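You operate a simulated robot arm through the tools that you are given. There is no shell and no other tool. Be economical: measure what you need, move in short steps, check, and stop when the job is done.

You run a simulated robot arm. Do the job below in one go: nothing can be reset, and whatever is moved stays where it is left.

Task
Finish the card blank: crease the flat side, load it, fold it up.
Fine: the teal roller creases and goes back; both sides end upright with the brass sleeve standing between them.

It is judged by the outcome, as a careful person would: the job done as asked, and still so three seconds after it is handed in. It fails if anything else is knocked over, pushed out of place, dropped, spilled or broken. Flat cloth is picked up by pressing the open fingertips on it (5 to 10 N) and closing them slowly along it; thin cloth reads only 2 to 8 mm in the jaws.

Robot
A 6-joint arm with a two-finger parallel gripper, fixed in place. Base frame: the origin is at the foot of the arm, x ahead of it, y to its left, z up; the work surface is at about z = 780. Units: mm, degrees, N and s.
With the tool pointing down near the work surface it reaches from about 260 to 680 mm from the base axis. Its first joint turns from -66.0 to 66.0 degrees. Payload 2.9 kg.
The tool frame sits at the grasp point between the pads (the TCP): z along the fingers, y along the line on which they close. The tips reach 30 mm beyond it. Largest opening 110 mm; finger width 20, thickness 10; the body of the gripper, 48 by 112 mm, starts 55 mm behind the TCP.
Orientation is that of the tool frame in the base frame, as a unit quaternion [x, y, z, w]. With the fingers straight down and closing along the base's y, the tool's x points along the base's -x, its y along +y and its z along -z.

Tools
- The arm moves only by the tool move_arm. Its arguments are lists of equal length, an entry for each row: "travel": the shift along the tool's x, y, z in units of 30 mm (1.0 is 30 mm), a list of three; "rotation": the turn, a rotation vector about the tool's x, y, z in units of 6 degrees (1.0 is 6 degrees), a list of three; "jaw": the opening, from 0 (shut) to 1 (fully open). In form: {"travel": [[dx, dy, dz], ...], "rotation": [[ax, ay, az], ...], "jaw": [jaw, ...]}. A call has 1 to 12 rows; each row shifts and turns the commanded pose from where the row before left it, along the tool's axes as they then stand. A call with a number of a shift or a turn outside -1 to 1 is refused whole. A row lasts 0.2 s, in which the tool goes at most 50 mm and 8.6 degrees; a call with a longer step from one row to the next is refused whole, and so is a gripper value outside its range. A pose out of reach is approached as far as the arm can. The call stops where the force on the tool passes 40 N (or 10 N more than at its start, if that is more) or the arm is blocked; 0.2 s more then pass. Each finger travels about 108 mm/s and halts on what it meets, pressing with about 40 N; the grip force reading is that of the motor and also rises with nothing between the fingers. The clock runs only during rows and for 0.2 s after the last one: add rows that do not move to give the fingers time. The reply holds the time, the measured pose of the TCP, the force on the tool along the base axes, the opening and the grip force, in the units named above and with some noise, with the torque about the TCP (base axes, N m) and any sound that the robot's microphone picked up.
- Cameras (640 x 400 px; columns grow to the right, rows downward): "scene" is fixed at [86.4, 443.3, 1378]; the picture's right is [-0.65, -0.76, 0.00], its down [-0.48, 0.41, -0.78] and it looks along [0.59, -0.50, -0.63] (base axes); focal length 319 px, centre (320, 200). "wrist" rides on the gripper at [72, 17, -103] in the tool frame; the picture's right is [-0.23, 0.97, 0.00], its down [-0.76, -0.18, -0.62] and it looks along [-0.61, -0.14, 0.78] (tool axes); focal length 222 px, centre (320, 200). There is no depth. A picture from a camera that has moved, and an enlarged one, comes with that camera's place and axes in the base frame and with its lens.
- camera(camera): a new picture of that camera. It takes no simulated time.
- inspect(camera, box): a new picture of the part [left, top, right, bottom] of that camera's present view, enlarged. It takes no simulated time.
- sign_off(): hands the job in; it is judged then, once.

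Work in short steps. Places have to be worked out from the pictures, the camera data and where the tool is seen: move nearer, look again, correct. Check each grasp and each placing, and mend what went wrong. You have 120 turns and 76 pictures in all, those below and enlarged ones among them. Open the gripper and draw the arm clear of the work before you hand the job in, unless the task says otherwise; then end with one line.

The tools are called after "Request:" as a command line: name --argument value ..., lists and objects as JSON in quotes. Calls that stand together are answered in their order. move_arm: Moves the arm, as the interface text tells. Its arguments: {"type":"object","properties":{"travel":{"type":"array"},"rotation":{"type":"array"},"jaw":{"type":"array"}},"required":["travel","rotation","jaw"]} The other tools are called the same way: camera (camera) takes a picture; inspect (camera, box) takes an enlarged picture of a part of a camera's view; sign_off () hands the job in.

At the start:

```text
time_s: 0.0
position: [393.7, 85.8, 1123.7]
tool_rot: [0.0, 1.0, -0.001, 0.0]
contact_force: [-0.6, 0.9, -0.4]
moment: [-0.04, 0.02, -0.01]
gripper_width: 109.9
gripper_force: 0.0
```

scene: 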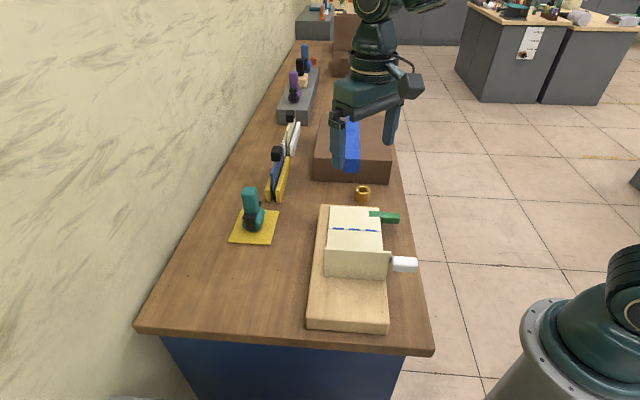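
wrist: 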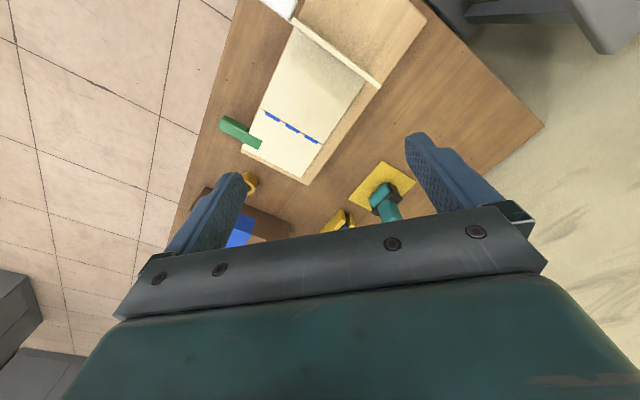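

I'll look closely at the work area first: board with the card blank, the teal roller on a yellow mat, and the brass sleeve.

Request:
inspect --camera "scene" --box '[290, 170, 450, 340]'

Request:
inspect --camera "scene" --box '[210, 120, 310, 260]'

Request:
inspect --camera "wrist" --box '[180, 0, 460, 240]'

```text
2.35 times, centred on (370, 255) of scene
camera zoom: at [86.4, 443.3, 1378.0], right [-0.65, -0.76, 0.0], down [-0.48, 0.41, -0.78], along [0.59, -0.5, -0.63], focal length 750 px, centre (202, 71)
```

zoom: 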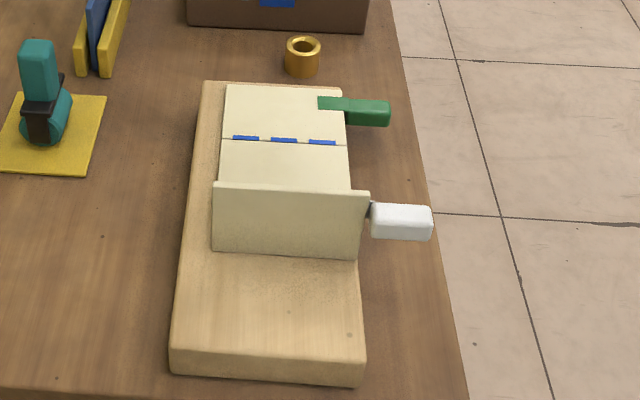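

```text
2.86 times, centred on (260, 190) of scene
camera zoom: at [86.4, 443.3, 1378.0], right [-0.65, -0.76, 0.0], down [-0.48, 0.41, -0.78], along [0.59, -0.5, -0.63], focal length 910 px, centre (491, 229)
```

zoom: 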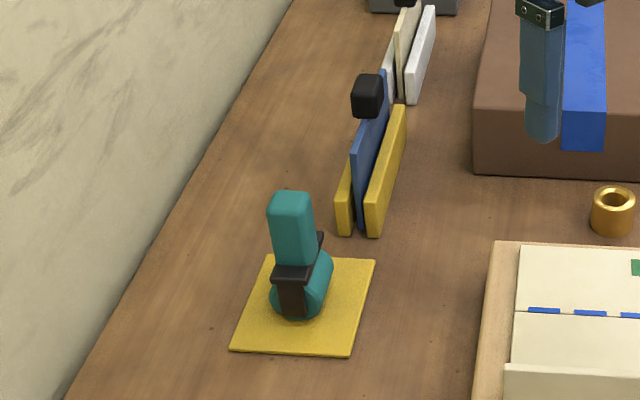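

```text
1.67 times, centred on (320, 120) of wrist
camera zoom: at [321.4, 103.5, 1229.0], right [0.23, 0.97, 0.0], down [0.76, -0.18, 0.62], along [0.61, -0.14, -0.78], focal length 370 px, centre (320, 333)
```

zoom: 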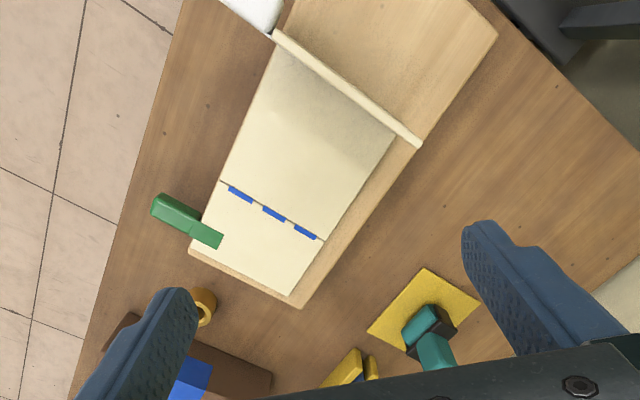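

The board lies at about 45° to the base axes and the roller stands near (670,180), close to my reach limit. I move toward it, staying high, to look closer.

Request:
move_arm --travel '[[-0.9, 0.25, 0.4], [-0.9, 0.25, 0.4], [-0.9, 0.25, 0.4], [-0.9, 0.25, 0.4], [-0.9, 0.25, 0.4], [-0.9, 0.25, 0.4], [-0.9, 0.25, 0.4], [0, 0, 0], [0, 0, 0], [0, 0, 0], [0, 0, 0]]' --rotation '[[0, 0, 0], [0, 0, 0], [0, 0, 0], [0, 0, 0], [0, 0, 0], [0, 0, 0], [0, 0, 0], [0, 0, 1], [0, 0, 1], [0, 0, 1], [0, 0, 1]]' --jaw '[1, 1, 1, 1, 1, 1, 1, 1, 1, 1, 1]'

Request:
move_arm --travel '[[0, 0, 0], [0, 0, 0], [0, 0, 0], [0, 0, 0], [0, 0, 0]]' --rotation '[[0, 0, 1], [0, 0, 1], [0, 0, 1], [0, 0, 0.5], [0, 0, 0]]' --jaw '[1, 1, 1, 1, 1]'

Request:
camera --camera "wrist"

Request:
camera --camera "scene"

```text
time_s: 2.4
position: [583.8, 138.0, 1041.2]
tool_rot: [0.209, 0.978, -0.001, 0.0]
contact_force: [0.3, 0.3, 0.5]
moment: [0.0, -0.02, 0.03]
gripper_width: 110.0
gripper_force: 0.1
```

```text
time_s: 3.6
position: [584.2, 137.9, 1041.6]
tool_rot: [0.383, 0.924, 0.0, 0.0]
contact_force: [-1.0, 0.9, -0.3]
moment: [0.0, 0.0, 0.02]
gripper_width: 110.0
gripper_force: 0.1
```

```text
70 pictures are left
camera wrist: at [544.6, 202.0, 1144.9], right [0.85, 0.53, 0.0], down [0.41, -0.66, 0.62], along [0.33, -0.53, -0.78], focal length 222 px, centre (320, 200)
```

wrist: 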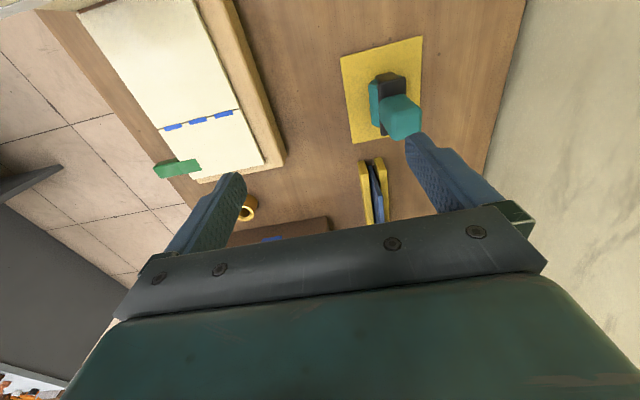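

```text
69 pictures are left
```

scene: 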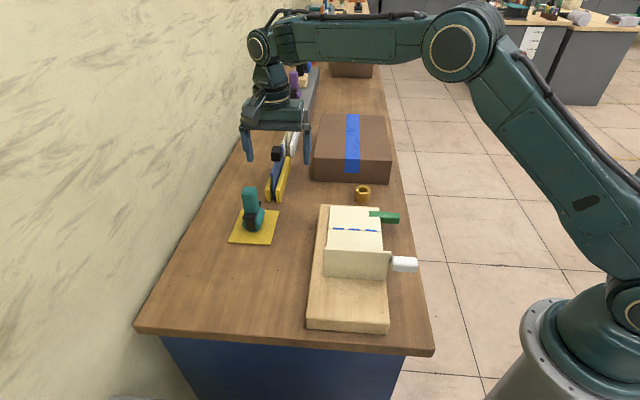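

Now zoomed views of the roller to get its shape and orientation.

Request:
inspect --camera "wrist" --box '[330, 30, 440, 150]'

Request:
inspect --camera "scene" --box '[220, 175, 290, 250]'

Request:
inspect --camera "wrist" --box '[70, 0, 290, 220]'

```text
3.33 times, centred on (385, 90) of wrist
camera zoom: at [544.6, 202.0, 1144.9], right [0.85, 0.53, 0.0], down [0.41, -0.66, 0.62], along [0.33, -0.53, -0.78], focal length 740 px, centre (103, 567)
```

zoom: 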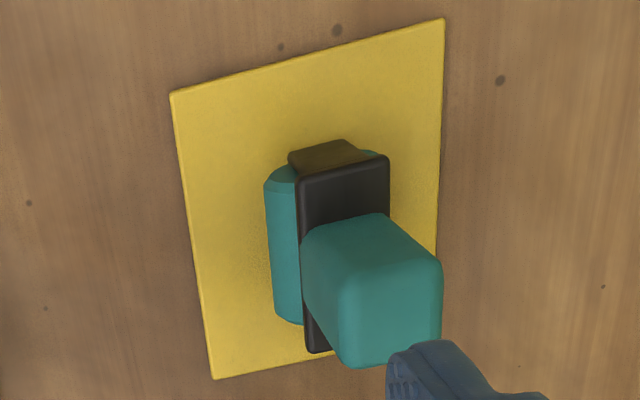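

```text
5.33 times, centred on (255, 212) of scene
camera zoom: at [86.4, 443.3, 1378.0], right [-0.65, -0.76, 0.0], down [-0.48, 0.41, -0.78], along [0.59, -0.5, -0.63], focal length 1700 px, centre (667, 133)
```

zoom: 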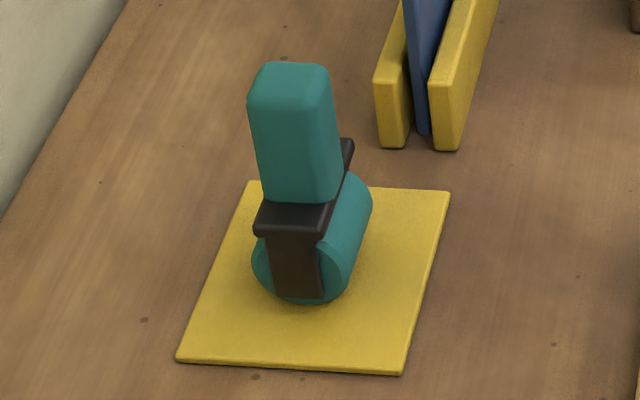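

```text
1.82 times, centred on (180, 110) of wrist
camera zoom: at [544.6, 202.0, 1144.9], right [0.85, 0.53, 0.0], down [0.41, -0.66, 0.62], along [0.33, -0.53, -0.78], focal length 404 px, centre (574, 364)
```

zoom: 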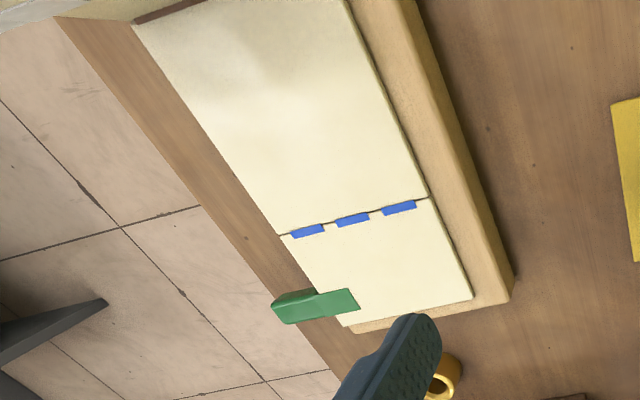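

Roller: cylinder axis along the board's long direction, so it already rolls along the crease; handle about 38 mm square, top about z 930, centred near (655,182). I move above it and check.

Request:
move_arm --travel '[[-0.23, 0.92, 0.5], [-0.23, 0.92, 0.5], [-0.23, 0.92, 0.5], [0, 0, 0]]' --rotation '[[0, 0, 0], [0, 0, 0], [0, 0, 0], [0, 0, 0]]' --jaw '[1, 1, 1, 1]'

Request:
camera --camera "wrist"

Request:
inspect --camera "scene" --box '[200, 100, 320, 250]'

```text
time_s: 4.6
position: [645.9, 174.0, 996.8]
tool_rot: [0.383, 0.924, 0.0, -0.001]
contact_force: [-0.5, -0.5, 0.1]
moment: [-0.02, 0.02, -0.01]
gripper_width: 109.9
gripper_force: 0.1
out of reach, approached as far as the arm can: row 3
```

```text
65 pictures are left
camera wrist: at [606.4, 237.2, 1099.7], right [0.85, 0.53, 0.0], down [0.41, -0.66, 0.62], along [0.33, -0.53, -0.78], focal length 222 px, centre (320, 200)
```

wrist: 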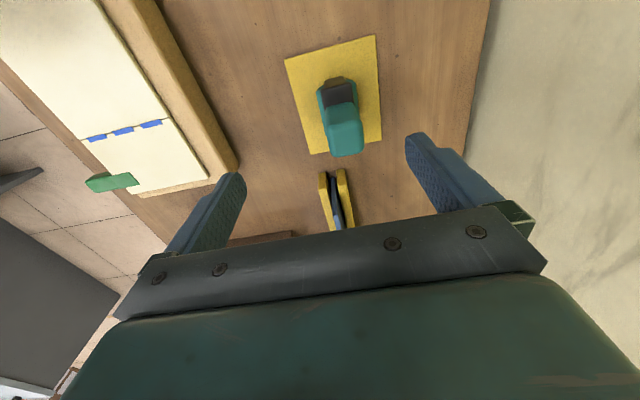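

```text
2.67 times, centred on (260, 175) of scene
camera zoom: at [86.4, 443.3, 1378.0], right [-0.65, -0.76, 0.0], down [-0.48, 0.41, -0.78], along [0.59, -0.5, -0.63], focal length 850 px, centre (480, 267)
```

zoom: 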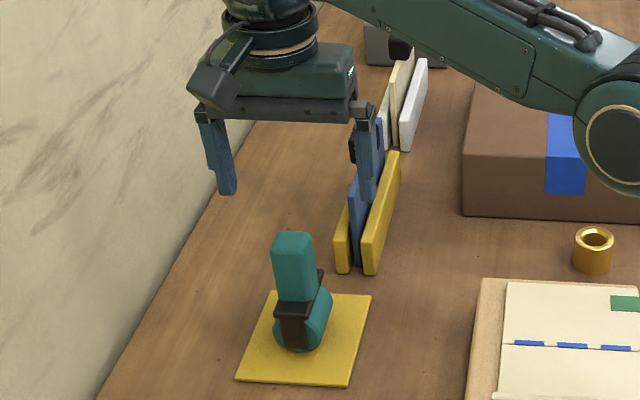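

Refined: handle top is about (671,178,906), beyond vertical reach. I'll turn the jaw to close along the board's long axis and tilt the fingers 15° outward, which keeps the pads flush and gains reach.

Request:
move_arm --travel '[[0, -0.5, 0], [0, 0, 0], [0, 0, 0], [0, 0, 0], [0, 0, 0], [0, 0, 0], [0, 0, 0], [0, 0, 0], [0, 0, 0], [0, 0, 0], [0, 0, 0], [0, 0, 0]]' --rotation '[[0, 0, -1], [0, 0, -1], [0, 0, -1], [0, 0, -1], [0, 0, -1], [0, 0, -1], [0, 0, -1], [0, 0, -1], [0, 0, -1], [0, 0, -1], [0, 0, -1], [0, 0, -1]]' --jaw '[1, 1, 1, 1, 1, 1, 1, 1, 1, 1, 1, 1]'

Request:
move_arm --travel '[[0, 0, 0], [0, 0, 0], [0, 0, 0], [0, 0, 0], [0, 0, 0], [0, 0, 0], [0, 0, 0]]' --rotation '[[0, 0, -1], [0, 0, -1], [0, 0, -1], [0, -1, 0], [0, -1, 0], [0, -0.5, 0], [0, 0, 0]]' --jaw '[1, 1, 1, 1, 1, 1, 1]'

Request:
camera --camera "wrist"

```text
time_s: 7.2
position: [633.6, 162.3, 994.8]
tool_rot: [-0.234, 0.972, -0.001, 0.001]
contact_force: [0.5, -0.3, 0.5]
moment: [0.04, 0.02, -0.01]
gripper_width: 110.2
gripper_force: 0.1
```

```text
time_s: 8.8
position: [633.6, 162.9, 994.2]
tool_rot: [-0.379, 0.916, 0.05, 0.122]
contact_force: [0.3, 0.2, -0.3]
moment: [-0.01, 0.01, 0.0]
gripper_width: 110.0
gripper_force: 0.1
```

```text
63 pictures are left
camera wrist: at [553.5, 106.3, 1075.4], right [-0.53, 0.84, 0.06], down [0.53, 0.28, 0.8], along [0.66, 0.46, -0.6], focal length 222 px, centre (320, 200)
```

wrist: 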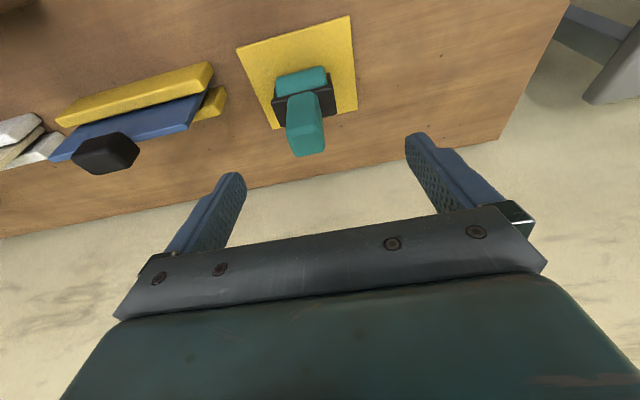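

Handle axis confirmed at about (669,177). I line up and descend most of the way along the tool axis, then check.

Request:
move_arm --travel '[[-0.2, -0.5, 0], [0, 0, 0.7], [0, 0, 0.7], [0, 0, 0.7], [0, 0, 0]]' --rotation '[[0, 0, 0], [0, 0, 0], [0, 0, 0], [0, 0, 0], [0, 0, 0]]' --jaw '[1, 1, 1, 1, 1]'

Request:
inspect --camera "wrist" --box '[160, 20, 500, 240]'

Request:
inspect --camera "scene" --box '[200, 130, 320, 250]'

```text
time_s: 10.0
position: [660.6, 169.6, 934.8]
tool_rot: [-0.379, 0.916, 0.051, 0.121]
contact_force: [0.6, 0.2, -0.7]
moment: [0.0, 0.02, 0.02]
gripper_width: 110.0
gripper_force: 0.1
```

```text
1.82 times, centred on (330, 130) of wrist
camera zoom: at [580.1, 112.9, 1016.1], right [-0.53, 0.84, 0.06], down [0.53, 0.28, 0.8], along [0.66, 0.46, -0.6], focal length 404 px, centre (302, 327)
```

zoom: 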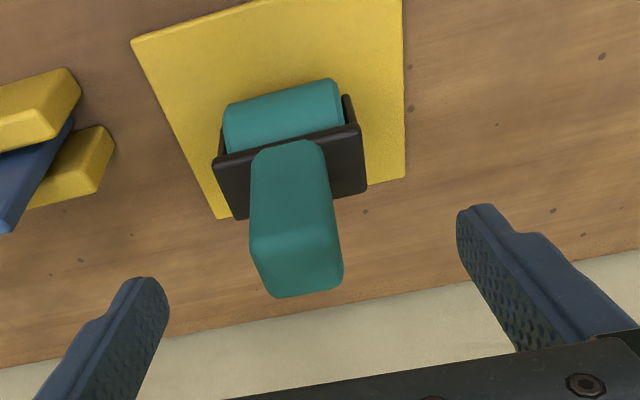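

```text
3.33 times, centred on (260, 190) of scene
camera zoom: at [86.4, 443.3, 1378.0], right [-0.65, -0.76, 0.0], down [-0.48, 0.41, -0.78], along [0.59, -0.5, -0.63], focal length 1062 px, centre (520, 233)
```

zoom: 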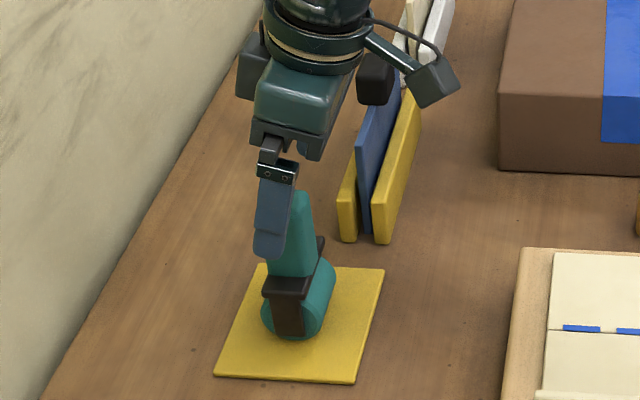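

Handle is centred between the fingers. I go down the last 53 mm and close.

Request:
move_arm --travel '[[0.07, -0.03, 0.6], [0.07, -0.03, 0.6], [0, 0, 0.58], [0, 0, 0]]' --rotation '[[0, 0, 0], [0, 0, 0], [0, 0, 0], [0, 0, 0]]' --jaw '[1, 1, 1, 1]'

Request:
inspect --camera "wrist" --box '[160, 20, 500, 240]'

Request:
inspect --camera "scene" --box '[200, 130, 320, 250]'

```text
time_s: 11.0
position: [668.9, 172.4, 881.3]
tool_rot: [-0.38, 0.916, 0.05, 0.121]
contact_force: [0.2, -0.5, 0.0]
moment: [0.0, -0.02, 0.02]
gripper_width: 110.0
gripper_force: 0.1
```

```text
1.82 times, centred on (330, 130) of wrist
camera zoom: at [588.4, 116.9, 963.9], right [-0.53, 0.84, 0.06], down [0.53, 0.28, 0.8], along [0.66, 0.46, -0.6], focal length 404 px, centre (302, 327)
```

zoom: 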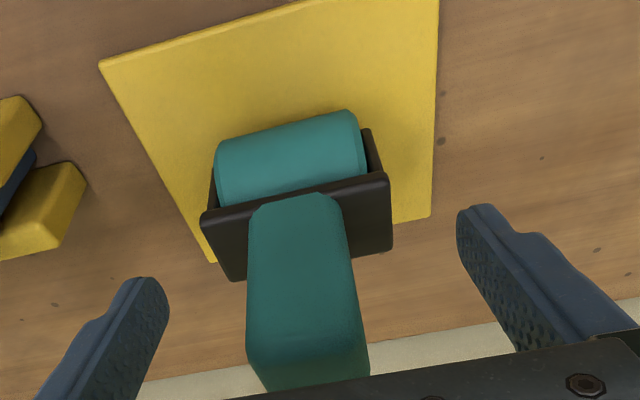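

```text
3.33 times, centred on (260, 190) of scene
camera zoom: at [86.4, 443.3, 1378.0], right [-0.65, -0.76, 0.0], down [-0.48, 0.41, -0.78], along [0.59, -0.5, -0.63], focal length 1062 px, centre (520, 233)
```

zoom: 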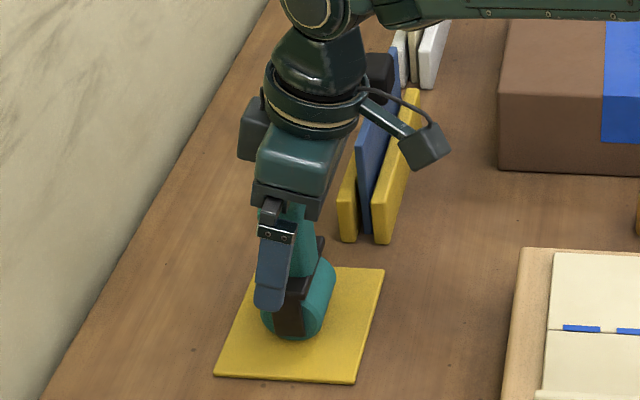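

Bracket top is about z 840, tips at about 852, so the fingers will meet only the handle. Closing.

Request:
move_arm --travel '[[0, 0, 0], [0, 0, 0], [0, 0, 0], [0, 0, 0], [0, 0, 0], [0, 0, 0]]' --rotation '[[0, 0, 0], [0, 0, 0], [0, 0, 0], [0, 0, 0], [0, 0, 0], [0, 0, 0]]' --jaw '[0.7, 0.5, 0.35, 0.2, 0.1, 0.1]'

Request:
inspect --camera "wrist" --box '[160, 20, 500, 240]'

```text
time_s: 12.4
position: [669.0, 170.9, 881.0]
tool_rot: [-0.379, 0.916, 0.05, 0.12]
contact_force: [-0.4, 0.8, 0.6]
moment: [0.01, -0.04, 0.02]
gripper_width: 33.5
gripper_force: 39.6
```

```text
1.82 times, centred on (330, 130) of wrist
camera zoom: at [588.3, 116.8, 963.9], right [-0.53, 0.84, 0.06], down [0.53, 0.28, 0.8], along [0.66, 0.46, -0.6], focal length 404 px, centre (302, 327)
```

zoom: 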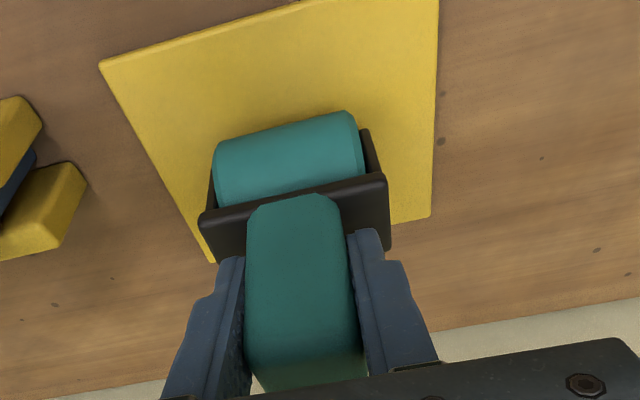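

Gripped (33.5 mm). I lift straight up and carry the roller toward the +W end of the crease, then look.

Request:
move_arm --travel '[[-0.13, 0, -0.48], [-0.259, 0, -0.966], [-0.259, 0, -0.966], [-0.259, 0, -0.966], [-0.259, 0, -0.966], [0.966, 0.24, -0.259], [0.966, 0.24, -0.259], [0.966, 0.24, -0.259], [0.966, 0.24, -0.259], [0.966, 0.24, -0.259], [0, 0, 0]]' --rotation '[[0, 0, 0], [0, 0, 0], [0, 0, 0], [0, 0, 0], [0, 0, 0], [0, 0, 0], [0, 0, 0], [0, 0, 0], [0, 0, 0], [0, 0, 0], [0, 0, 0]]' --jaw '[0.1, 0.1, 0.1, 0.1, 0.1, 0.1, 0.1, 0.1, 0.1, 0.1, 0.1]'

Request:
camera --camera "wrist"

Request:
inspect --camera "scene" --box '[220, 90, 440, 290]'

```text
time_s: 14.8
position: [534.1, 93.6, 1017.0]
tool_rot: [-0.379, 0.916, 0.05, 0.12]
contact_force: [-0.2, 0.7, -2.7]
moment: [-0.01, -0.01, 0.0]
gripper_width: 33.5
gripper_force: 40.3
```

```text
57 pictures are left
camera wrist: at [453.3, 37.1, 1098.2], right [-0.53, 0.84, 0.06], down [0.53, 0.28, 0.8], along [0.66, 0.46, -0.6], focal length 222 px, centre (320, 200)
```

wrist: 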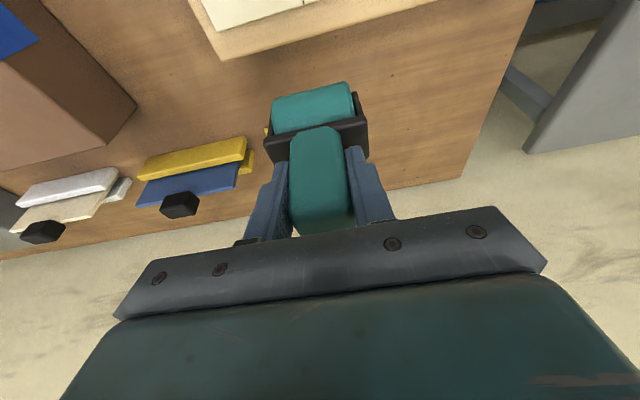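

```text
2.00 times, centred on (330, 190) of scene
camera zoom: at [86.5, 443.3, 1377.9], right [-0.65, -0.76, 0.0], down [-0.48, 0.41, -0.78], along [0.59, -0.5, -0.63], focal length 637 px, centre (300, 220)
```

zoom: 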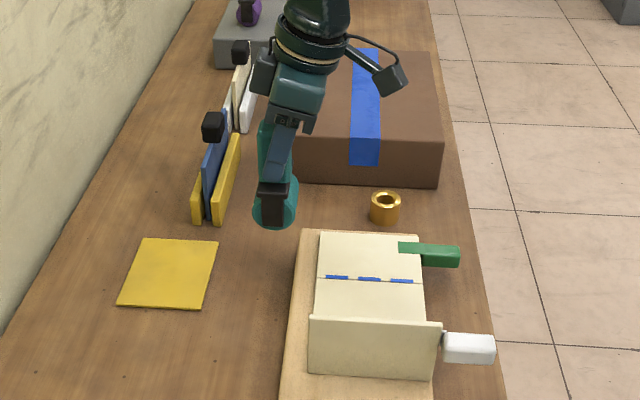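

Roller is securely held and still square. I move over the crease's +W end and lower to about 20 mm above the card to compare alignment.

Request:
move_arm --travel '[[0.8, 0, -0.215], [0.8, 0, -0.215], [0.22, 0, 0.82], [0.22, 0, 0.82], [0.22, 0, 0.82], [0, 0, 0]]' --rotation '[[0, 0, 0], [0, 0, 0], [0, 0, 0], [0, 0, 0], [0, 0, 0], [0, 0, 0]]' --jaw '[0.1, 0.1, 0.1, 0.1, 0.1, 0.1]'

Request:
inspect --camera "wrist" --box '[160, 0, 500, 220]'

Request:
inspect --camera "scene" --box '[290, 140, 430, 290]'

```text
time_s: 16.2
position: [499.7, 59.4, 941.5]
tool_rot: [-0.38, 0.916, 0.05, 0.121]
contact_force: [0.5, 0.3, -2.3]
moment: [0.01, 0.04, 0.03]
gripper_width: 33.8
gripper_force: 40.5
```

```text
1.82 times, centred on (330, 110) of wrist
camera zoom: at [420.2, 3.2, 1024.1], right [-0.53, 0.84, 0.06], down [0.53, 0.28, 0.8], along [0.66, 0.46, -0.6], focal length 404 px, centre (302, 364)
```

zoom: 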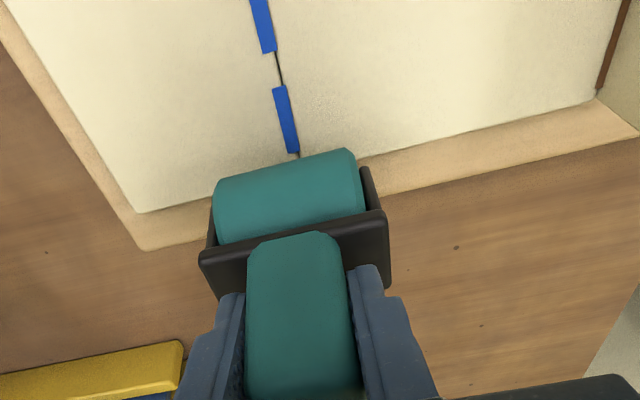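

```text
2.67 times, centred on (360, 215) of scene
camera zoom: at [86.5, 443.3, 1377.9], right [-0.65, -0.76, 0.0], down [-0.48, 0.41, -0.78], along [0.59, -0.5, -0.63], focal length 850 px, centre (213, 160)
```

zoom: 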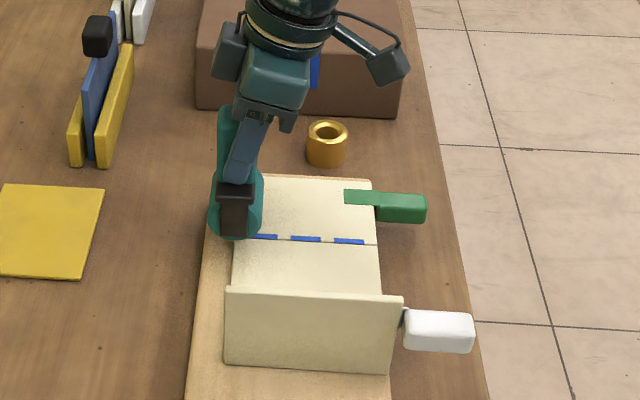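

Crease line L≈308 vs roller 311, crease end near W≈404. I shift slightly to the end of the crease and lower gently until contact.

Request:
move_arm --travel '[[-0.26, 0.1, 0.07], [0.06, 0, 0.24], [0.06, 0, 0.24], [0, 0, 0]]' --rotation '[[0, 0, 0], [0, 0, 0], [0, 0, 0], [0, 0, 0]]' --jaw '[0.1, 0.1, 0.1, 0.1]'

Request:
move_arm --travel '[[0.02, 0, 0.08], [0.02, 0, 0.08], [0, 0, 0]]' --rotation '[[0, 0, 0], [0, 0, 0], [0, 0, 0]]' --jaw '[0.1, 0.1, 0.1]'

```text
time_s: 17.2
position: [505.9, 64.9, 928.5]
tool_rot: [-0.38, 0.916, 0.049, 0.121]
contact_force: [-1.2, -0.2, -0.8]
moment: [0.01, 0.09, 0.01]
gripper_width: 34.0
gripper_force: 40.4
```

```text
time_s: 18.0
position: [506.7, 65.9, 925.1]
tool_rot: [-0.381, 0.915, 0.049, 0.127]
contact_force: [2.2, 4.5, 36.2]
moment: [0.81, 0.48, 0.0]
gripper_width: 33.8
gripper_force: 40.0
```

Contact at about z 927; 36 N is a bit much. I ease up to roughly 20 N.

Request:
move_arm --travel '[[-0.015, 0, -0.045], [0, 0, 0]]' --rotation '[[0, 0, 0], [0, 0, 0]]' --jaw '[0.1, 0.1]'

```text
time_s: 18.6
position: [508.1, 66.7, 925.2]
tool_rot: [-0.38, 0.915, 0.049, 0.124]
contact_force: [5.7, 7.6, 26.9]
moment: [0.91, -0.17, -0.17]
gripper_width: 33.5
gripper_force: 40.2
```

About 27 N downward. I roll along the crease toward −W in small rows.

Request:
move_arm --travel '[[0.32, 0, -0.086], [0.32, 0, -0.086], [0.32, 0, -0.086], [0.32, 0, -0.086], [0.32, 0, -0.086], [0, 0, 0]]' --rotation '[[0, 0, 0], [0, 0, 0], [0, 0, 0], [0, 0, 0], [0, 0, 0], [0, 0, 0]]' --jaw '[0.1, 0.1, 0.1, 0.1, 0.1, 0.1]'

Request:
inspect --camera "wrist" --box '[160, 0, 500, 220]'

```text
time_s: 20.0
position: [469.4, 29.3, 924.1]
tool_rot: [-0.379, 0.916, 0.049, 0.122]
contact_force: [7.4, 3.3, 18.7]
moment: [0.45, -0.4, -0.11]
gripper_width: 33.7
gripper_force: 39.7
```

```text
1.82 times, centred on (330, 110) of wrist
camera zoom: at [388.5, -26.4, 1005.8], right [-0.53, 0.84, 0.06], down [0.53, 0.28, 0.8], along [0.66, 0.46, -0.6], focal length 404 px, centre (302, 364)
```

zoom: 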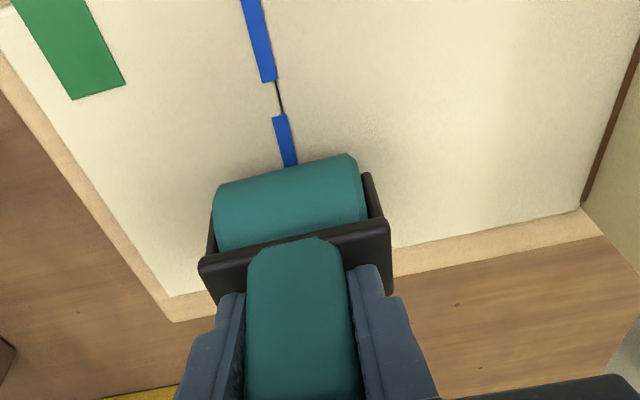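

Rolling well at about 19 N and centred on the line. I continue to the −W end with slightly more press.

Request:
move_arm --travel '[[0.325, 0, -0.07], [0.32, 0, -0.086], [0.32, 0, -0.086], [0.32, 0, -0.086], [0.32, 0, -0.086], [0.32, 0, -0.086], [0.32, 0, -0.086], [0.32, 0, -0.086], [0, 0, 0]]' --rotation '[[0, 0, 0], [0, 0, 0], [0, 0, 0], [0, 0, 0], [0, 0, 0], [0, 0, 0], [0, 0, 0], [0, 0, 0], [0, 0, 0]]' --jaw '[0.1, 0.1, 0.1, 0.1, 0.1, 0.1, 0.1, 0.1, 0.1]'

Request:
inspect --camera "wrist" --box '[160, 0, 500, 220]'

Request:
inspect --camera "scene" --box '[290, 140, 430, 290]'

```text
time_s: 22.0
position: [414.8, -25.4, 922.8]
tool_rot: [-0.38, 0.916, 0.049, 0.121]
contact_force: [5.6, 3.9, 17.4]
moment: [0.41, -0.33, -0.02]
gripper_width: 33.7
gripper_force: 39.8
```

```text
1.82 times, centred on (330, 110) of wrist
camera zoom: at [334.2, -82.5, 1004.5], right [-0.53, 0.84, 0.06], down [0.53, 0.28, 0.8], along [0.66, 0.46, -0.6], focal length 404 px, centre (302, 364)
```

zoom: 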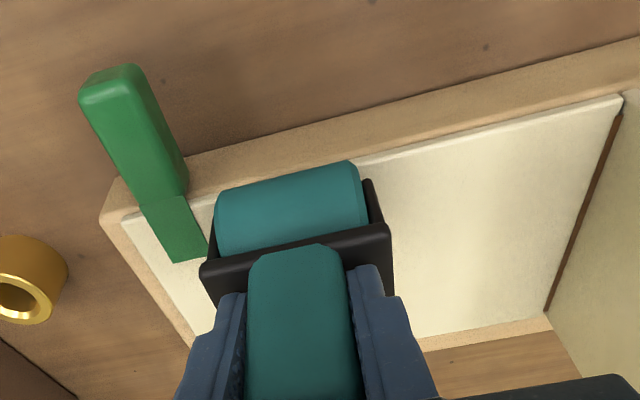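

```text
2.67 times, centred on (360, 215) of scene
camera zoom: at [86.3, 443.4, 1377.9], right [-0.65, -0.76, 0.0], down [-0.48, 0.41, -0.78], along [0.59, -0.5, -0.63], focal length 850 px, centre (213, 160)
```

zoom: 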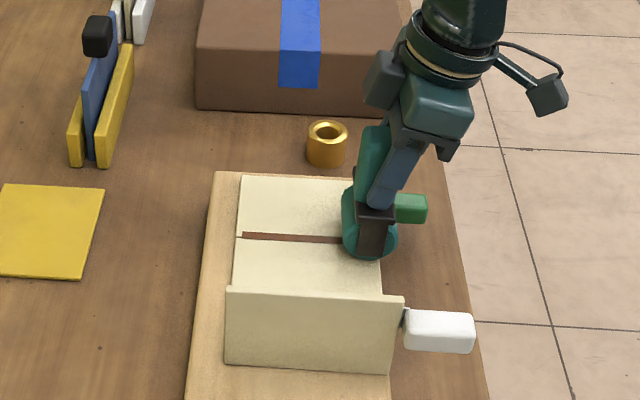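

The crease has turned into a dark groove behind the roller. I roll 6 mm more to the end, then lift and look.

Request:
move_arm --travel '[[0.2, 0, -0.05], [0, 0, 0], [-0.2, 0, 0.05], [-0.259, 0, -0.966], [-0.259, 0, -0.966], [-0.259, 0, -0.966], [0, 0, 0]]' --rotation '[[0, 0, 0], [0, 0, 0], [0, 0, 0], [0, 0, 0], [0, 0, 0], [0, 0, 0], [0, 0, 0]]' --jaw '[0.1, 0.1, 0.1, 0.1, 0.1, 0.1, 0.1]'

Request:
inspect --camera "scene" --box '[290, 140, 430, 290]'

```text
time_s: 23.6
position: [414.1, -26.7, 1014.3]
tool_rot: [-0.378, 0.916, 0.049, 0.121]
contact_force: [0.0, -0.2, -2.8]
moment: [0.02, 0.04, -0.01]
gripper_width: 33.6
gripper_force: 39.5
```

```text
2.67 times, centred on (360, 215) of scene
camera zoom: at [86.5, 443.3, 1378.0], right [-0.65, -0.76, 0.0], down [-0.48, 0.41, -0.78], along [0.59, -0.5, -0.63], focal length 850 px, centre (213, 160)
```

zoom: 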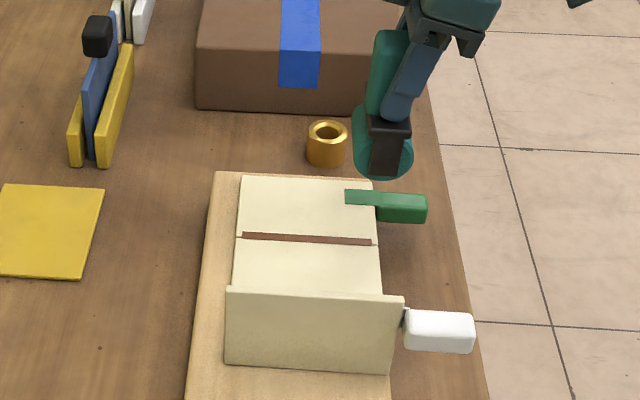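

The crease is complete from edge to edge. I carry the roller back above its yellow mat.

Request:
move_arm --travel '[[-0.937, -0.122, 0.251], [-0.937, -0.122, 0.251], [-0.937, -0.122, 0.251], [-0.937, -0.122, 0.251], [-0.937, -0.122, 0.251], [-0.937, -0.122, 0.251], [-0.937, -0.122, 0.251], [-0.937, -0.122, 0.251], [-0.937, -0.122, 0.251], [-0.937, -0.122, 0.251], [-0.937, -0.122, 0.251], [0, 0, 0]]' --rotation '[[0, 0, 0], [0, 0, 0], [0, 0, 0], [0, 0, 0], [0, 0, 0], [0, 0, 0], [0, 0, 0], [0, 0, 0], [0, 0, 0], [0, 0, 0], [0, 0, 0], [0, 0, 0]]' --jaw '[0.1, 0.1, 0.1, 0.1, 0.1, 0.1, 0.1, 0.1, 0.1, 0.1, 0.1, 0.1]'

```text
time_s: 26.2
position: [667.7, 171.6, 1010.5]
tool_rot: [-0.38, 0.916, 0.051, 0.119]
contact_force: [0.2, 0.7, -1.4]
moment: [-0.01, 0.02, 0.0]
gripper_width: 33.9
gripper_force: 40.2
```

Back above the mat. I descend to just above the surface.

Request:
move_arm --travel '[[0.259, 0, 0.966], [0.259, 0, 0.966], [0.259, 0, 0.966], [0.18, 0, 0.68], [0, 0, 0]]' --rotation '[[0, 0, 0], [0, 0, 0], [0, 0, 0], [0, 0, 0], [0, 0, 0]]' --jaw '[0.1, 0.1, 0.1, 0.1, 0.1]'

Request:
inspect --camera "wrist" --box '[160, 0, 500, 220]'

Request:
inspect --camera "scene" --box '[200, 130, 320, 250]'

```text
time_s: 27.4
position: [668.8, 172.1, 899.7]
tool_rot: [-0.378, 0.916, 0.049, 0.12]
contact_force: [-1.1, 0.0, -2.4]
moment: [-0.01, 0.02, -0.02]
gripper_width: 33.3
gripper_force: 40.0
```

```text
1.82 times, centred on (330, 110) of wrist
camera zoom: at [587.9, 115.6, 981.8], right [-0.53, 0.84, 0.06], down [0.53, 0.28, 0.8], along [0.66, 0.46, -0.6], focal length 404 px, centre (302, 364)
```

zoom: 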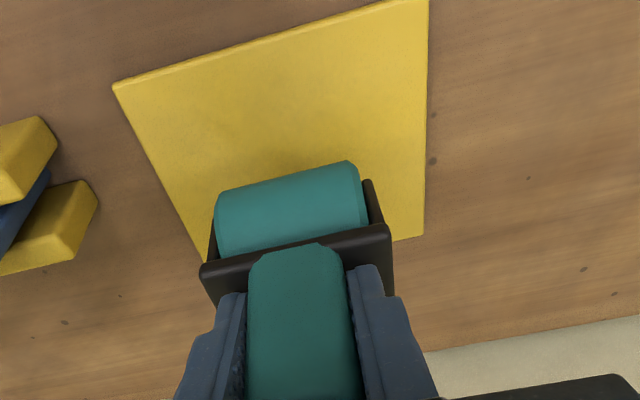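

```text
3.33 times, centred on (260, 190) of scene
camera zoom: at [86.5, 443.3, 1377.9], right [-0.65, -0.76, 0.0], down [-0.48, 0.41, -0.78], along [0.59, -0.5, -0.63], focal length 1062 px, centre (520, 233)
```

zoom: 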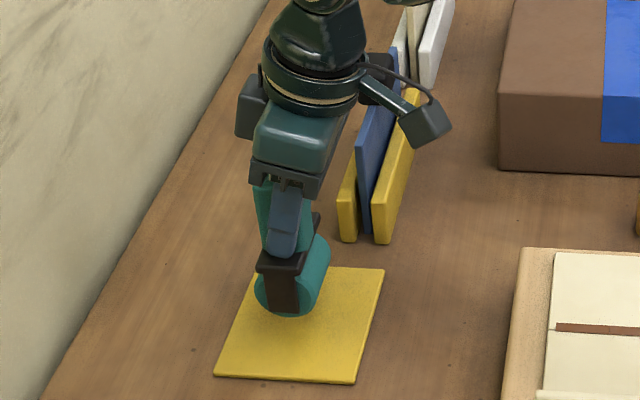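

The handle has slid a few mm up in the grip during pressing, so contact will come slightly lower. I lower gently until touch.

Request:
move_arm --travel '[[0.11, 0, 0.4], [0.04, 0, 0.15], [0, 0, 0]]' --rotation '[[0, 0, 0], [0, 0, 0], [0, 0, 0]]' --jaw '[0.1, 0.1, 0.1]'

```text
time_s: 28.2
position: [666.9, 171.6, 884.3]
tool_rot: [-0.379, 0.916, 0.049, 0.121]
contact_force: [0.5, 0.6, -1.1]
moment: [0.01, 0.02, 0.01]
gripper_width: 33.9
gripper_force: 40.3
```

Request:
move_arm --travel '[[0.018, 0, 0.066], [0.018, 0, 0.066], [0, 0, 0]]' --rotation '[[0, 0, 0], [0, 0, 0], [0, 0, 0]]' --jaw '[0.1, 0.1, 0.1]'

```text
time_s: 29.0
position: [668.9, 171.0, 880.7]
tool_rot: [-0.38, 0.916, 0.05, 0.12]
contact_force: [-0.7, 0.2, -2.0]
moment: [0.01, -0.02, 0.01]
gripper_width: 33.8
gripper_force: 39.8
```

Still no contact at z 880.7; continuing in 2 mm steps.

Request:
move_arm --travel '[[0.018, 0, 0.066], [0, 0, 0]]' --rotation '[[0, 0, 0], [0, 0, 0]]' --jaw '[0.1, 0.1]'

Request:
move_arm --travel '[[0.018, 0, 0.066], [0, 0, 0]]' --rotation '[[0, 0, 0], [0, 0, 0]]' --jaw '[0.1, 0.1]'

Request:
inspect --camera "scene" --box '[220, 150, 300, 250]'

```text
time_s: 29.6
position: [669.4, 170.6, 877.3]
tool_rot: [-0.379, 0.916, 0.05, 0.121]
contact_force: [-0.1, -0.2, -1.7]
moment: [-0.01, 0.02, -0.01]
gripper_width: 33.6
gripper_force: 40.1
```

```text
time_s: 30.2
position: [669.9, 171.6, 876.2]
tool_rot: [-0.379, 0.916, 0.05, 0.12]
contact_force: [-0.6, -0.4, -1.3]
moment: [-0.03, 0.05, -0.01]
gripper_width: 33.8
gripper_force: 40.1
```

```text
4.00 times, centred on (260, 200) of scene
camera zoom: at [86.4, 443.3, 1378.0], right [-0.65, -0.76, 0.0], down [-0.48, 0.41, -0.78], along [0.59, -0.5, -0.63], focal length 1275 px, centre (560, 200)
```

zoom: 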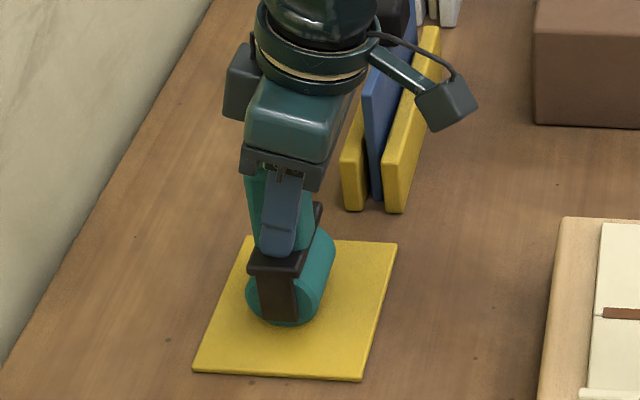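

Request:
move_arm --travel '[[0.015, 0, 0.055], [0, 0, 0]]' --rotation '[[0, 0, 0], [0, 0, 0]]' --jaw '[0.1, 0.1]'

Request:
move_arm --travel '[[0.015, 0, 0.055], [0, 0, 0]]' --rotation '[[0, 0, 0], [0, 0, 0]]' --jaw '[0.1, 0.1]'

```text
time_s: 30.8
position: [669.6, 172.2, 876.1]
tool_rot: [-0.38, 0.915, 0.05, 0.122]
contact_force: [-5.3, -0.1, 15.1]
moment: [0.09, 0.72, 0.01]
gripper_width: 34.1
gripper_force: 39.7
```

```text
time_s: 31.4
position: [670.6, 173.0, 875.8]
tool_rot: [-0.379, 0.916, 0.049, 0.124]
contact_force: [-9.0, 1.7, 30.3]
moment: [0.07, 1.06, 0.07]
gripper_width: 33.7
gripper_force: 39.7
```

Firm contact. I back off to light pressure, then open slowly.

Request:
move_arm --travel '[[-0.022, 0, -0.08], [0, 0, 0], [0, 0, 0], [0, 0, 0], [0, 0, 0], [0, 0, 0]]' --rotation '[[0, 0, 0], [0, 0, 0], [0, 0, 0], [0, 0, 0], [0, 0, 0], [0, 0, 0]]' --jaw '[0.25, 0.33, 0.36, 0.4, 0.5, 0.6]'

Request:
inspect --camera "wrist" --box '[160, 0, 500, 220]'

Request:
inspect --camera "scene" --box '[220, 150, 300, 250]'

```text
time_s: 32.8
position: [669.6, 170.8, 875.5]
tool_rot: [-0.38, 0.916, 0.05, 0.121]
contact_force: [-0.3, 0.2, 0.4]
moment: [-0.02, -0.01, 0.0]
gripper_width: 66.1
gripper_force: 0.1
```

```text
1.82 times, centred on (330, 110) of wrist
camera zoom: at [589.4, 115.2, 957.0], right [-0.53, 0.84, 0.06], down [0.53, 0.28, 0.8], along [0.66, 0.46, -0.6], focal length 404 px, centre (302, 364)
```

zoom: 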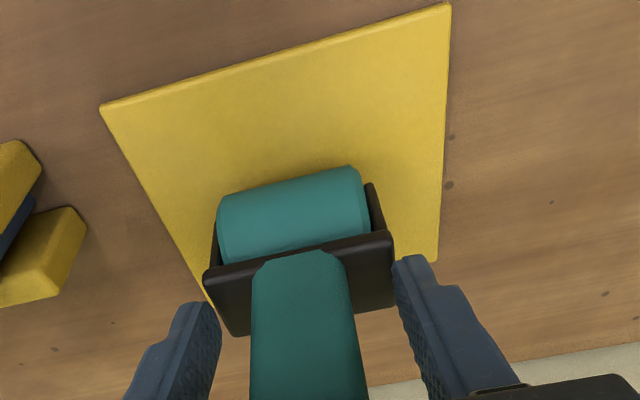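

```text
4.00 times, centred on (260, 200) of scene
camera zoom: at [86.4, 443.3, 1378.0], right [-0.65, -0.76, 0.0], down [-0.48, 0.41, -0.78], along [0.59, -0.5, -0.63], focal length 1275 px, centre (560, 200)
```

zoom: 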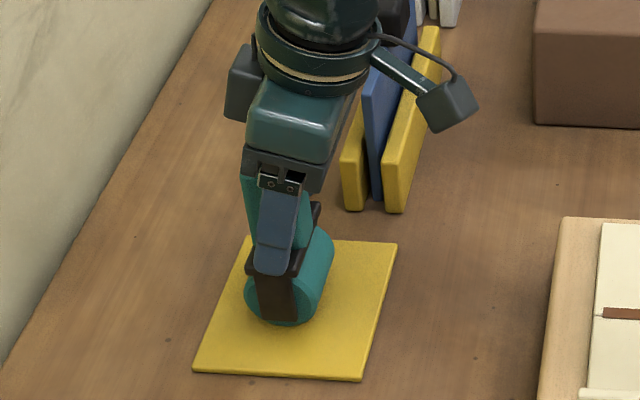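

The roller stands on its mat. I open fully and withdraw along the tool axis.

Request:
move_arm --travel '[[0, 0, 0], [0, 0, 0], [0, 0, -0.5], [0, 0, -1], [0, 0, -1], [0, 0, -1], [0, 0, -1], [0, 0, 0]]' --rotation '[[0, 0, 0], [0, 0, 0], [0, 0, 0], [0, 0, 0], [0, 0, 0], [0, 0, 0], [0, 0, 0], [0, 0, 0]]' --jaw '[0.8, 1, 1, 1, 1, 1, 1, 1]'

Request:
inspect --camera "scene" --box '[200, 130, 420, 290]'

```text
time_s: 34.6
position: [644.6, 147.6, 1006.4]
tool_rot: [-0.379, 0.916, 0.05, 0.12]
contact_force: [-0.8, -0.7, 1.3]
moment: [-0.01, 0.01, 0.05]
gripper_width: 109.8
gripper_force: 0.1
```

```text
2.50 times, centred on (310, 210) of scene
camera zoom: at [86.4, 443.3, 1378.0], right [-0.65, -0.76, 0.0], down [-0.48, 0.41, -0.78], along [0.59, -0.5, -0.63], focal length 797 px, centre (345, 175)
```

zoom: 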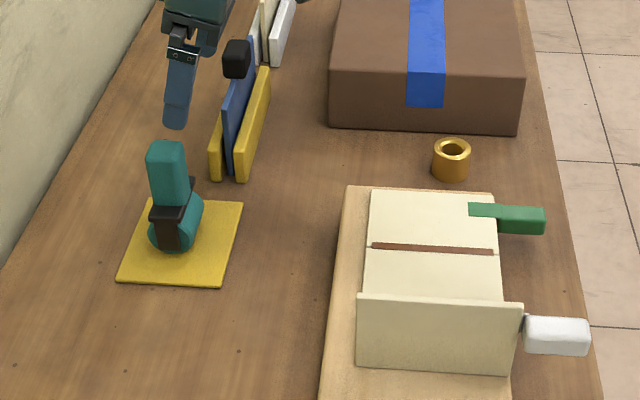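

Roller is back on the mat. Next the sleeve: I untilt the tool and turn the jaw to close along W.

Request:
move_arm --travel '[[0, 0, 0], [0, 0, 0], [0, 0, 0], [0, 0, 0], [0, 0, 0], [0, 0, 0], [0, 0, 0], [0, 0, 0], [0, 0, 0], [0, 0, 0], [0, 0, 0], [0, 0, 0]]' --rotation '[[0, 1, 0], [0, 1, 0], [0, 0.45, 0], [0, 0, 1], [0, 0, 1], [0, 0, 1], [0, 0, 1], [0, 0, 1], [0, 0, 1], [0, 0, 1], [0, 0, 1], [0, 0, 1]]' --jaw '[1, 1, 1, 1, 1, 1, 1, 1, 1, 1, 1, 1]'

Request:
move_arm --travel '[[0, 0, 0], [0, 0, 0], [0, 0, 0], [0, 0, 0], [0, 0, 0], [0, 0, 0], [0, 0, 0]]' --rotation '[[0, 0, 1], [0, 0, 1], [0, 0, 1], [0, 0, 1], [0, 0, 1], [0, 0, 1], [0, 0, 0]]' --jaw '[1, 1, 1, 1, 1, 1, 1]'

```text
time_s: 37.2
position: [644.6, 146.3, 1006.2]
tool_rot: [0.08, 0.997, 0.003, 0.001]
contact_force: [0.0, 0.3, 0.3]
moment: [0.0, 0.01, -0.01]
gripper_width: 110.1
gripper_force: 0.0
```

```text
time_s: 38.8
position: [645.1, 146.6, 1006.1]
tool_rot: [0.383, 0.924, 0.003, 0.001]
contact_force: [-0.6, 0.4, 1.0]
moment: [0.01, 0.03, -0.02]
gripper_width: 109.9
gripper_force: 0.2
```

I travel high toward the sleeve and look with the wrist camera.

Request:
move_arm --travel '[[-0.41, -0.93, 0], [-0.41, -0.93, 0], [-0.41, -0.93, 0], [-0.41, -0.93, 0], [-0.41, -0.93, 0], [-0.41, -0.93, 0], [-0.41, -0.93, 0], [-0.41, -0.93, 0], [-0.41, -0.93, 0], [0, 0, 0]]' --rotation '[[0, 0, 0], [0, 0, 0], [0, 0, 0], [0, 0, 0], [0, 0, 0], [0, 0, 0], [0, 0, 0], [0, 0, 0], [0, 0, 0], [0, 0, 0]]' --jaw '[1, 1, 1, 1, 1, 1, 1, 1, 1, 1]'

Request:
camera --camera "wrist"

```text
time_s: 41.0
position: [546.4, -109.1, 1006.5]
tool_rot: [0.382, 0.924, 0.003, 0.0]
contact_force: [-0.1, 0.0, -0.1]
moment: [-0.01, 0.0, 0.04]
gripper_width: 109.9
gripper_force: 0.1
```

```text
43 pictures are left
camera wrist: at [505.7, -47.1, 1110.8], right [0.85, 0.53, 0.01], down [0.41, -0.67, 0.62], along [0.33, -0.53, -0.78], focal length 222 px, centre (320, 200)
```

wrist: 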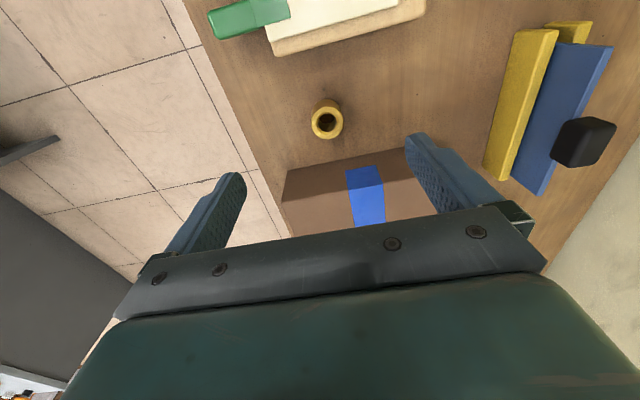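

Sleeve at about (567,−129), top z≈818. I move over it and descend partway.

Request:
move_arm --travel '[[-0.48, 0, 0], [-0.48, 0, 0], [0, 0, 1], [0, 0, 1], [0, 0, 1], [0, 0, 1], [0, 0, 0]]' --rotation '[[0, 0, 0], [0, 0, 0], [0, 0, 0], [0, 0, 0], [0, 0, 0], [0, 0, 0], [0, 0, 0]]' --jaw '[1, 1, 1, 1, 1, 1, 1]'

Request:
inspect --camera "wrist" --box '[160, 0, 500, 240]'

Request:
inspect --camera "scene" --box '[300, 100, 440, 240]'

```text
time_s: 42.6
position: [562.6, -128.7, 884.8]
tool_rot: [0.383, 0.924, 0.002, 0.001]
contact_force: [-0.3, -0.3, -0.6]
moment: [-0.01, 0.01, -0.02]
gripper_width: 109.9
gripper_force: 0.1
```

```text
1.67 times, centred on (330, 120) of wrist
camera zoom: at [522.9, -65.1, 988.9], right [0.85, 0.53, 0.01], down [0.41, -0.67, 0.62], along [0.33, -0.53, -0.78], focal length 370 px, centre (303, 333)
```

zoom: 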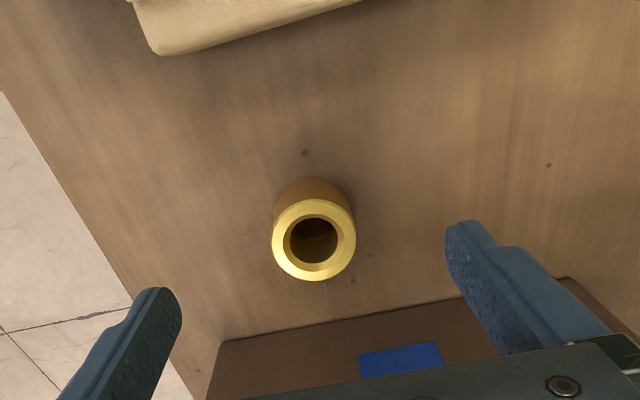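

```text
2.86 times, centred on (370, 170) of scene
camera zoom: at [86.4, 443.3, 1378.0], right [-0.65, -0.76, 0.0], down [-0.48, 0.41, -0.78], along [0.59, -0.5, -0.63], focal length 910 px, centre (177, 286)
```

zoom: 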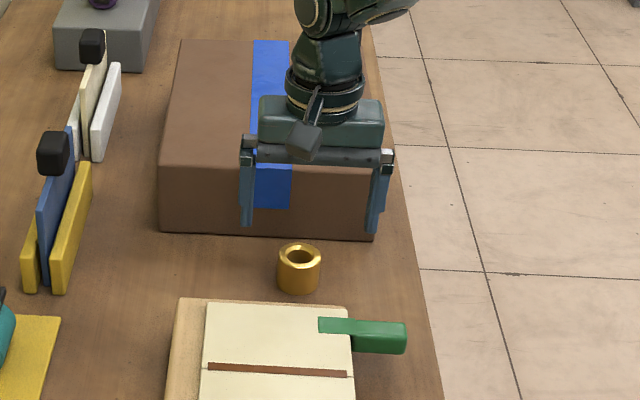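

Centre is 4 mm off in each axis; I correct and descend to z≈816.

Request:
move_arm --travel '[[-0.14, 0.14, 0.3], [0, 0, 1], [0, 0, 0.95], [0, 0, 0], [0, 0, 0]]' --rotation '[[0, 0, 0], [0, 0, 0], [0, 0, 0], [0, 0, 0], [0, 0, 0]]' --jaw '[1, 1, 1, 1, 1]'

Request:
inspect --camera "wrist" --box '[160, 0, 500, 240]'

```text
time_s: 43.8
position: [570.3, -127.4, 816.4]
tool_rot: [0.383, 0.924, 0.002, 0.001]
contact_force: [0.5, -0.1, -0.4]
moment: [0.03, -0.05, 0.01]
gripper_width: 109.8
gripper_force: 0.0
```

```text
1.67 times, centred on (330, 120) of wrist
camera zoom: at [530.9, -64.3, 921.1], right [0.85, 0.53, 0.01], down [0.41, -0.67, 0.62], along [0.33, -0.53, -0.78], focal length 370 px, centre (303, 333)
```

zoom: 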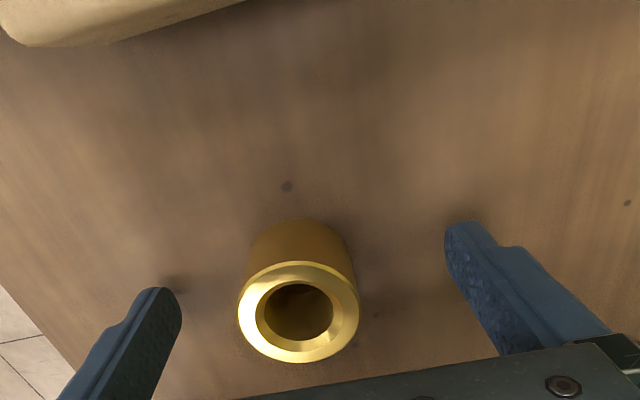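

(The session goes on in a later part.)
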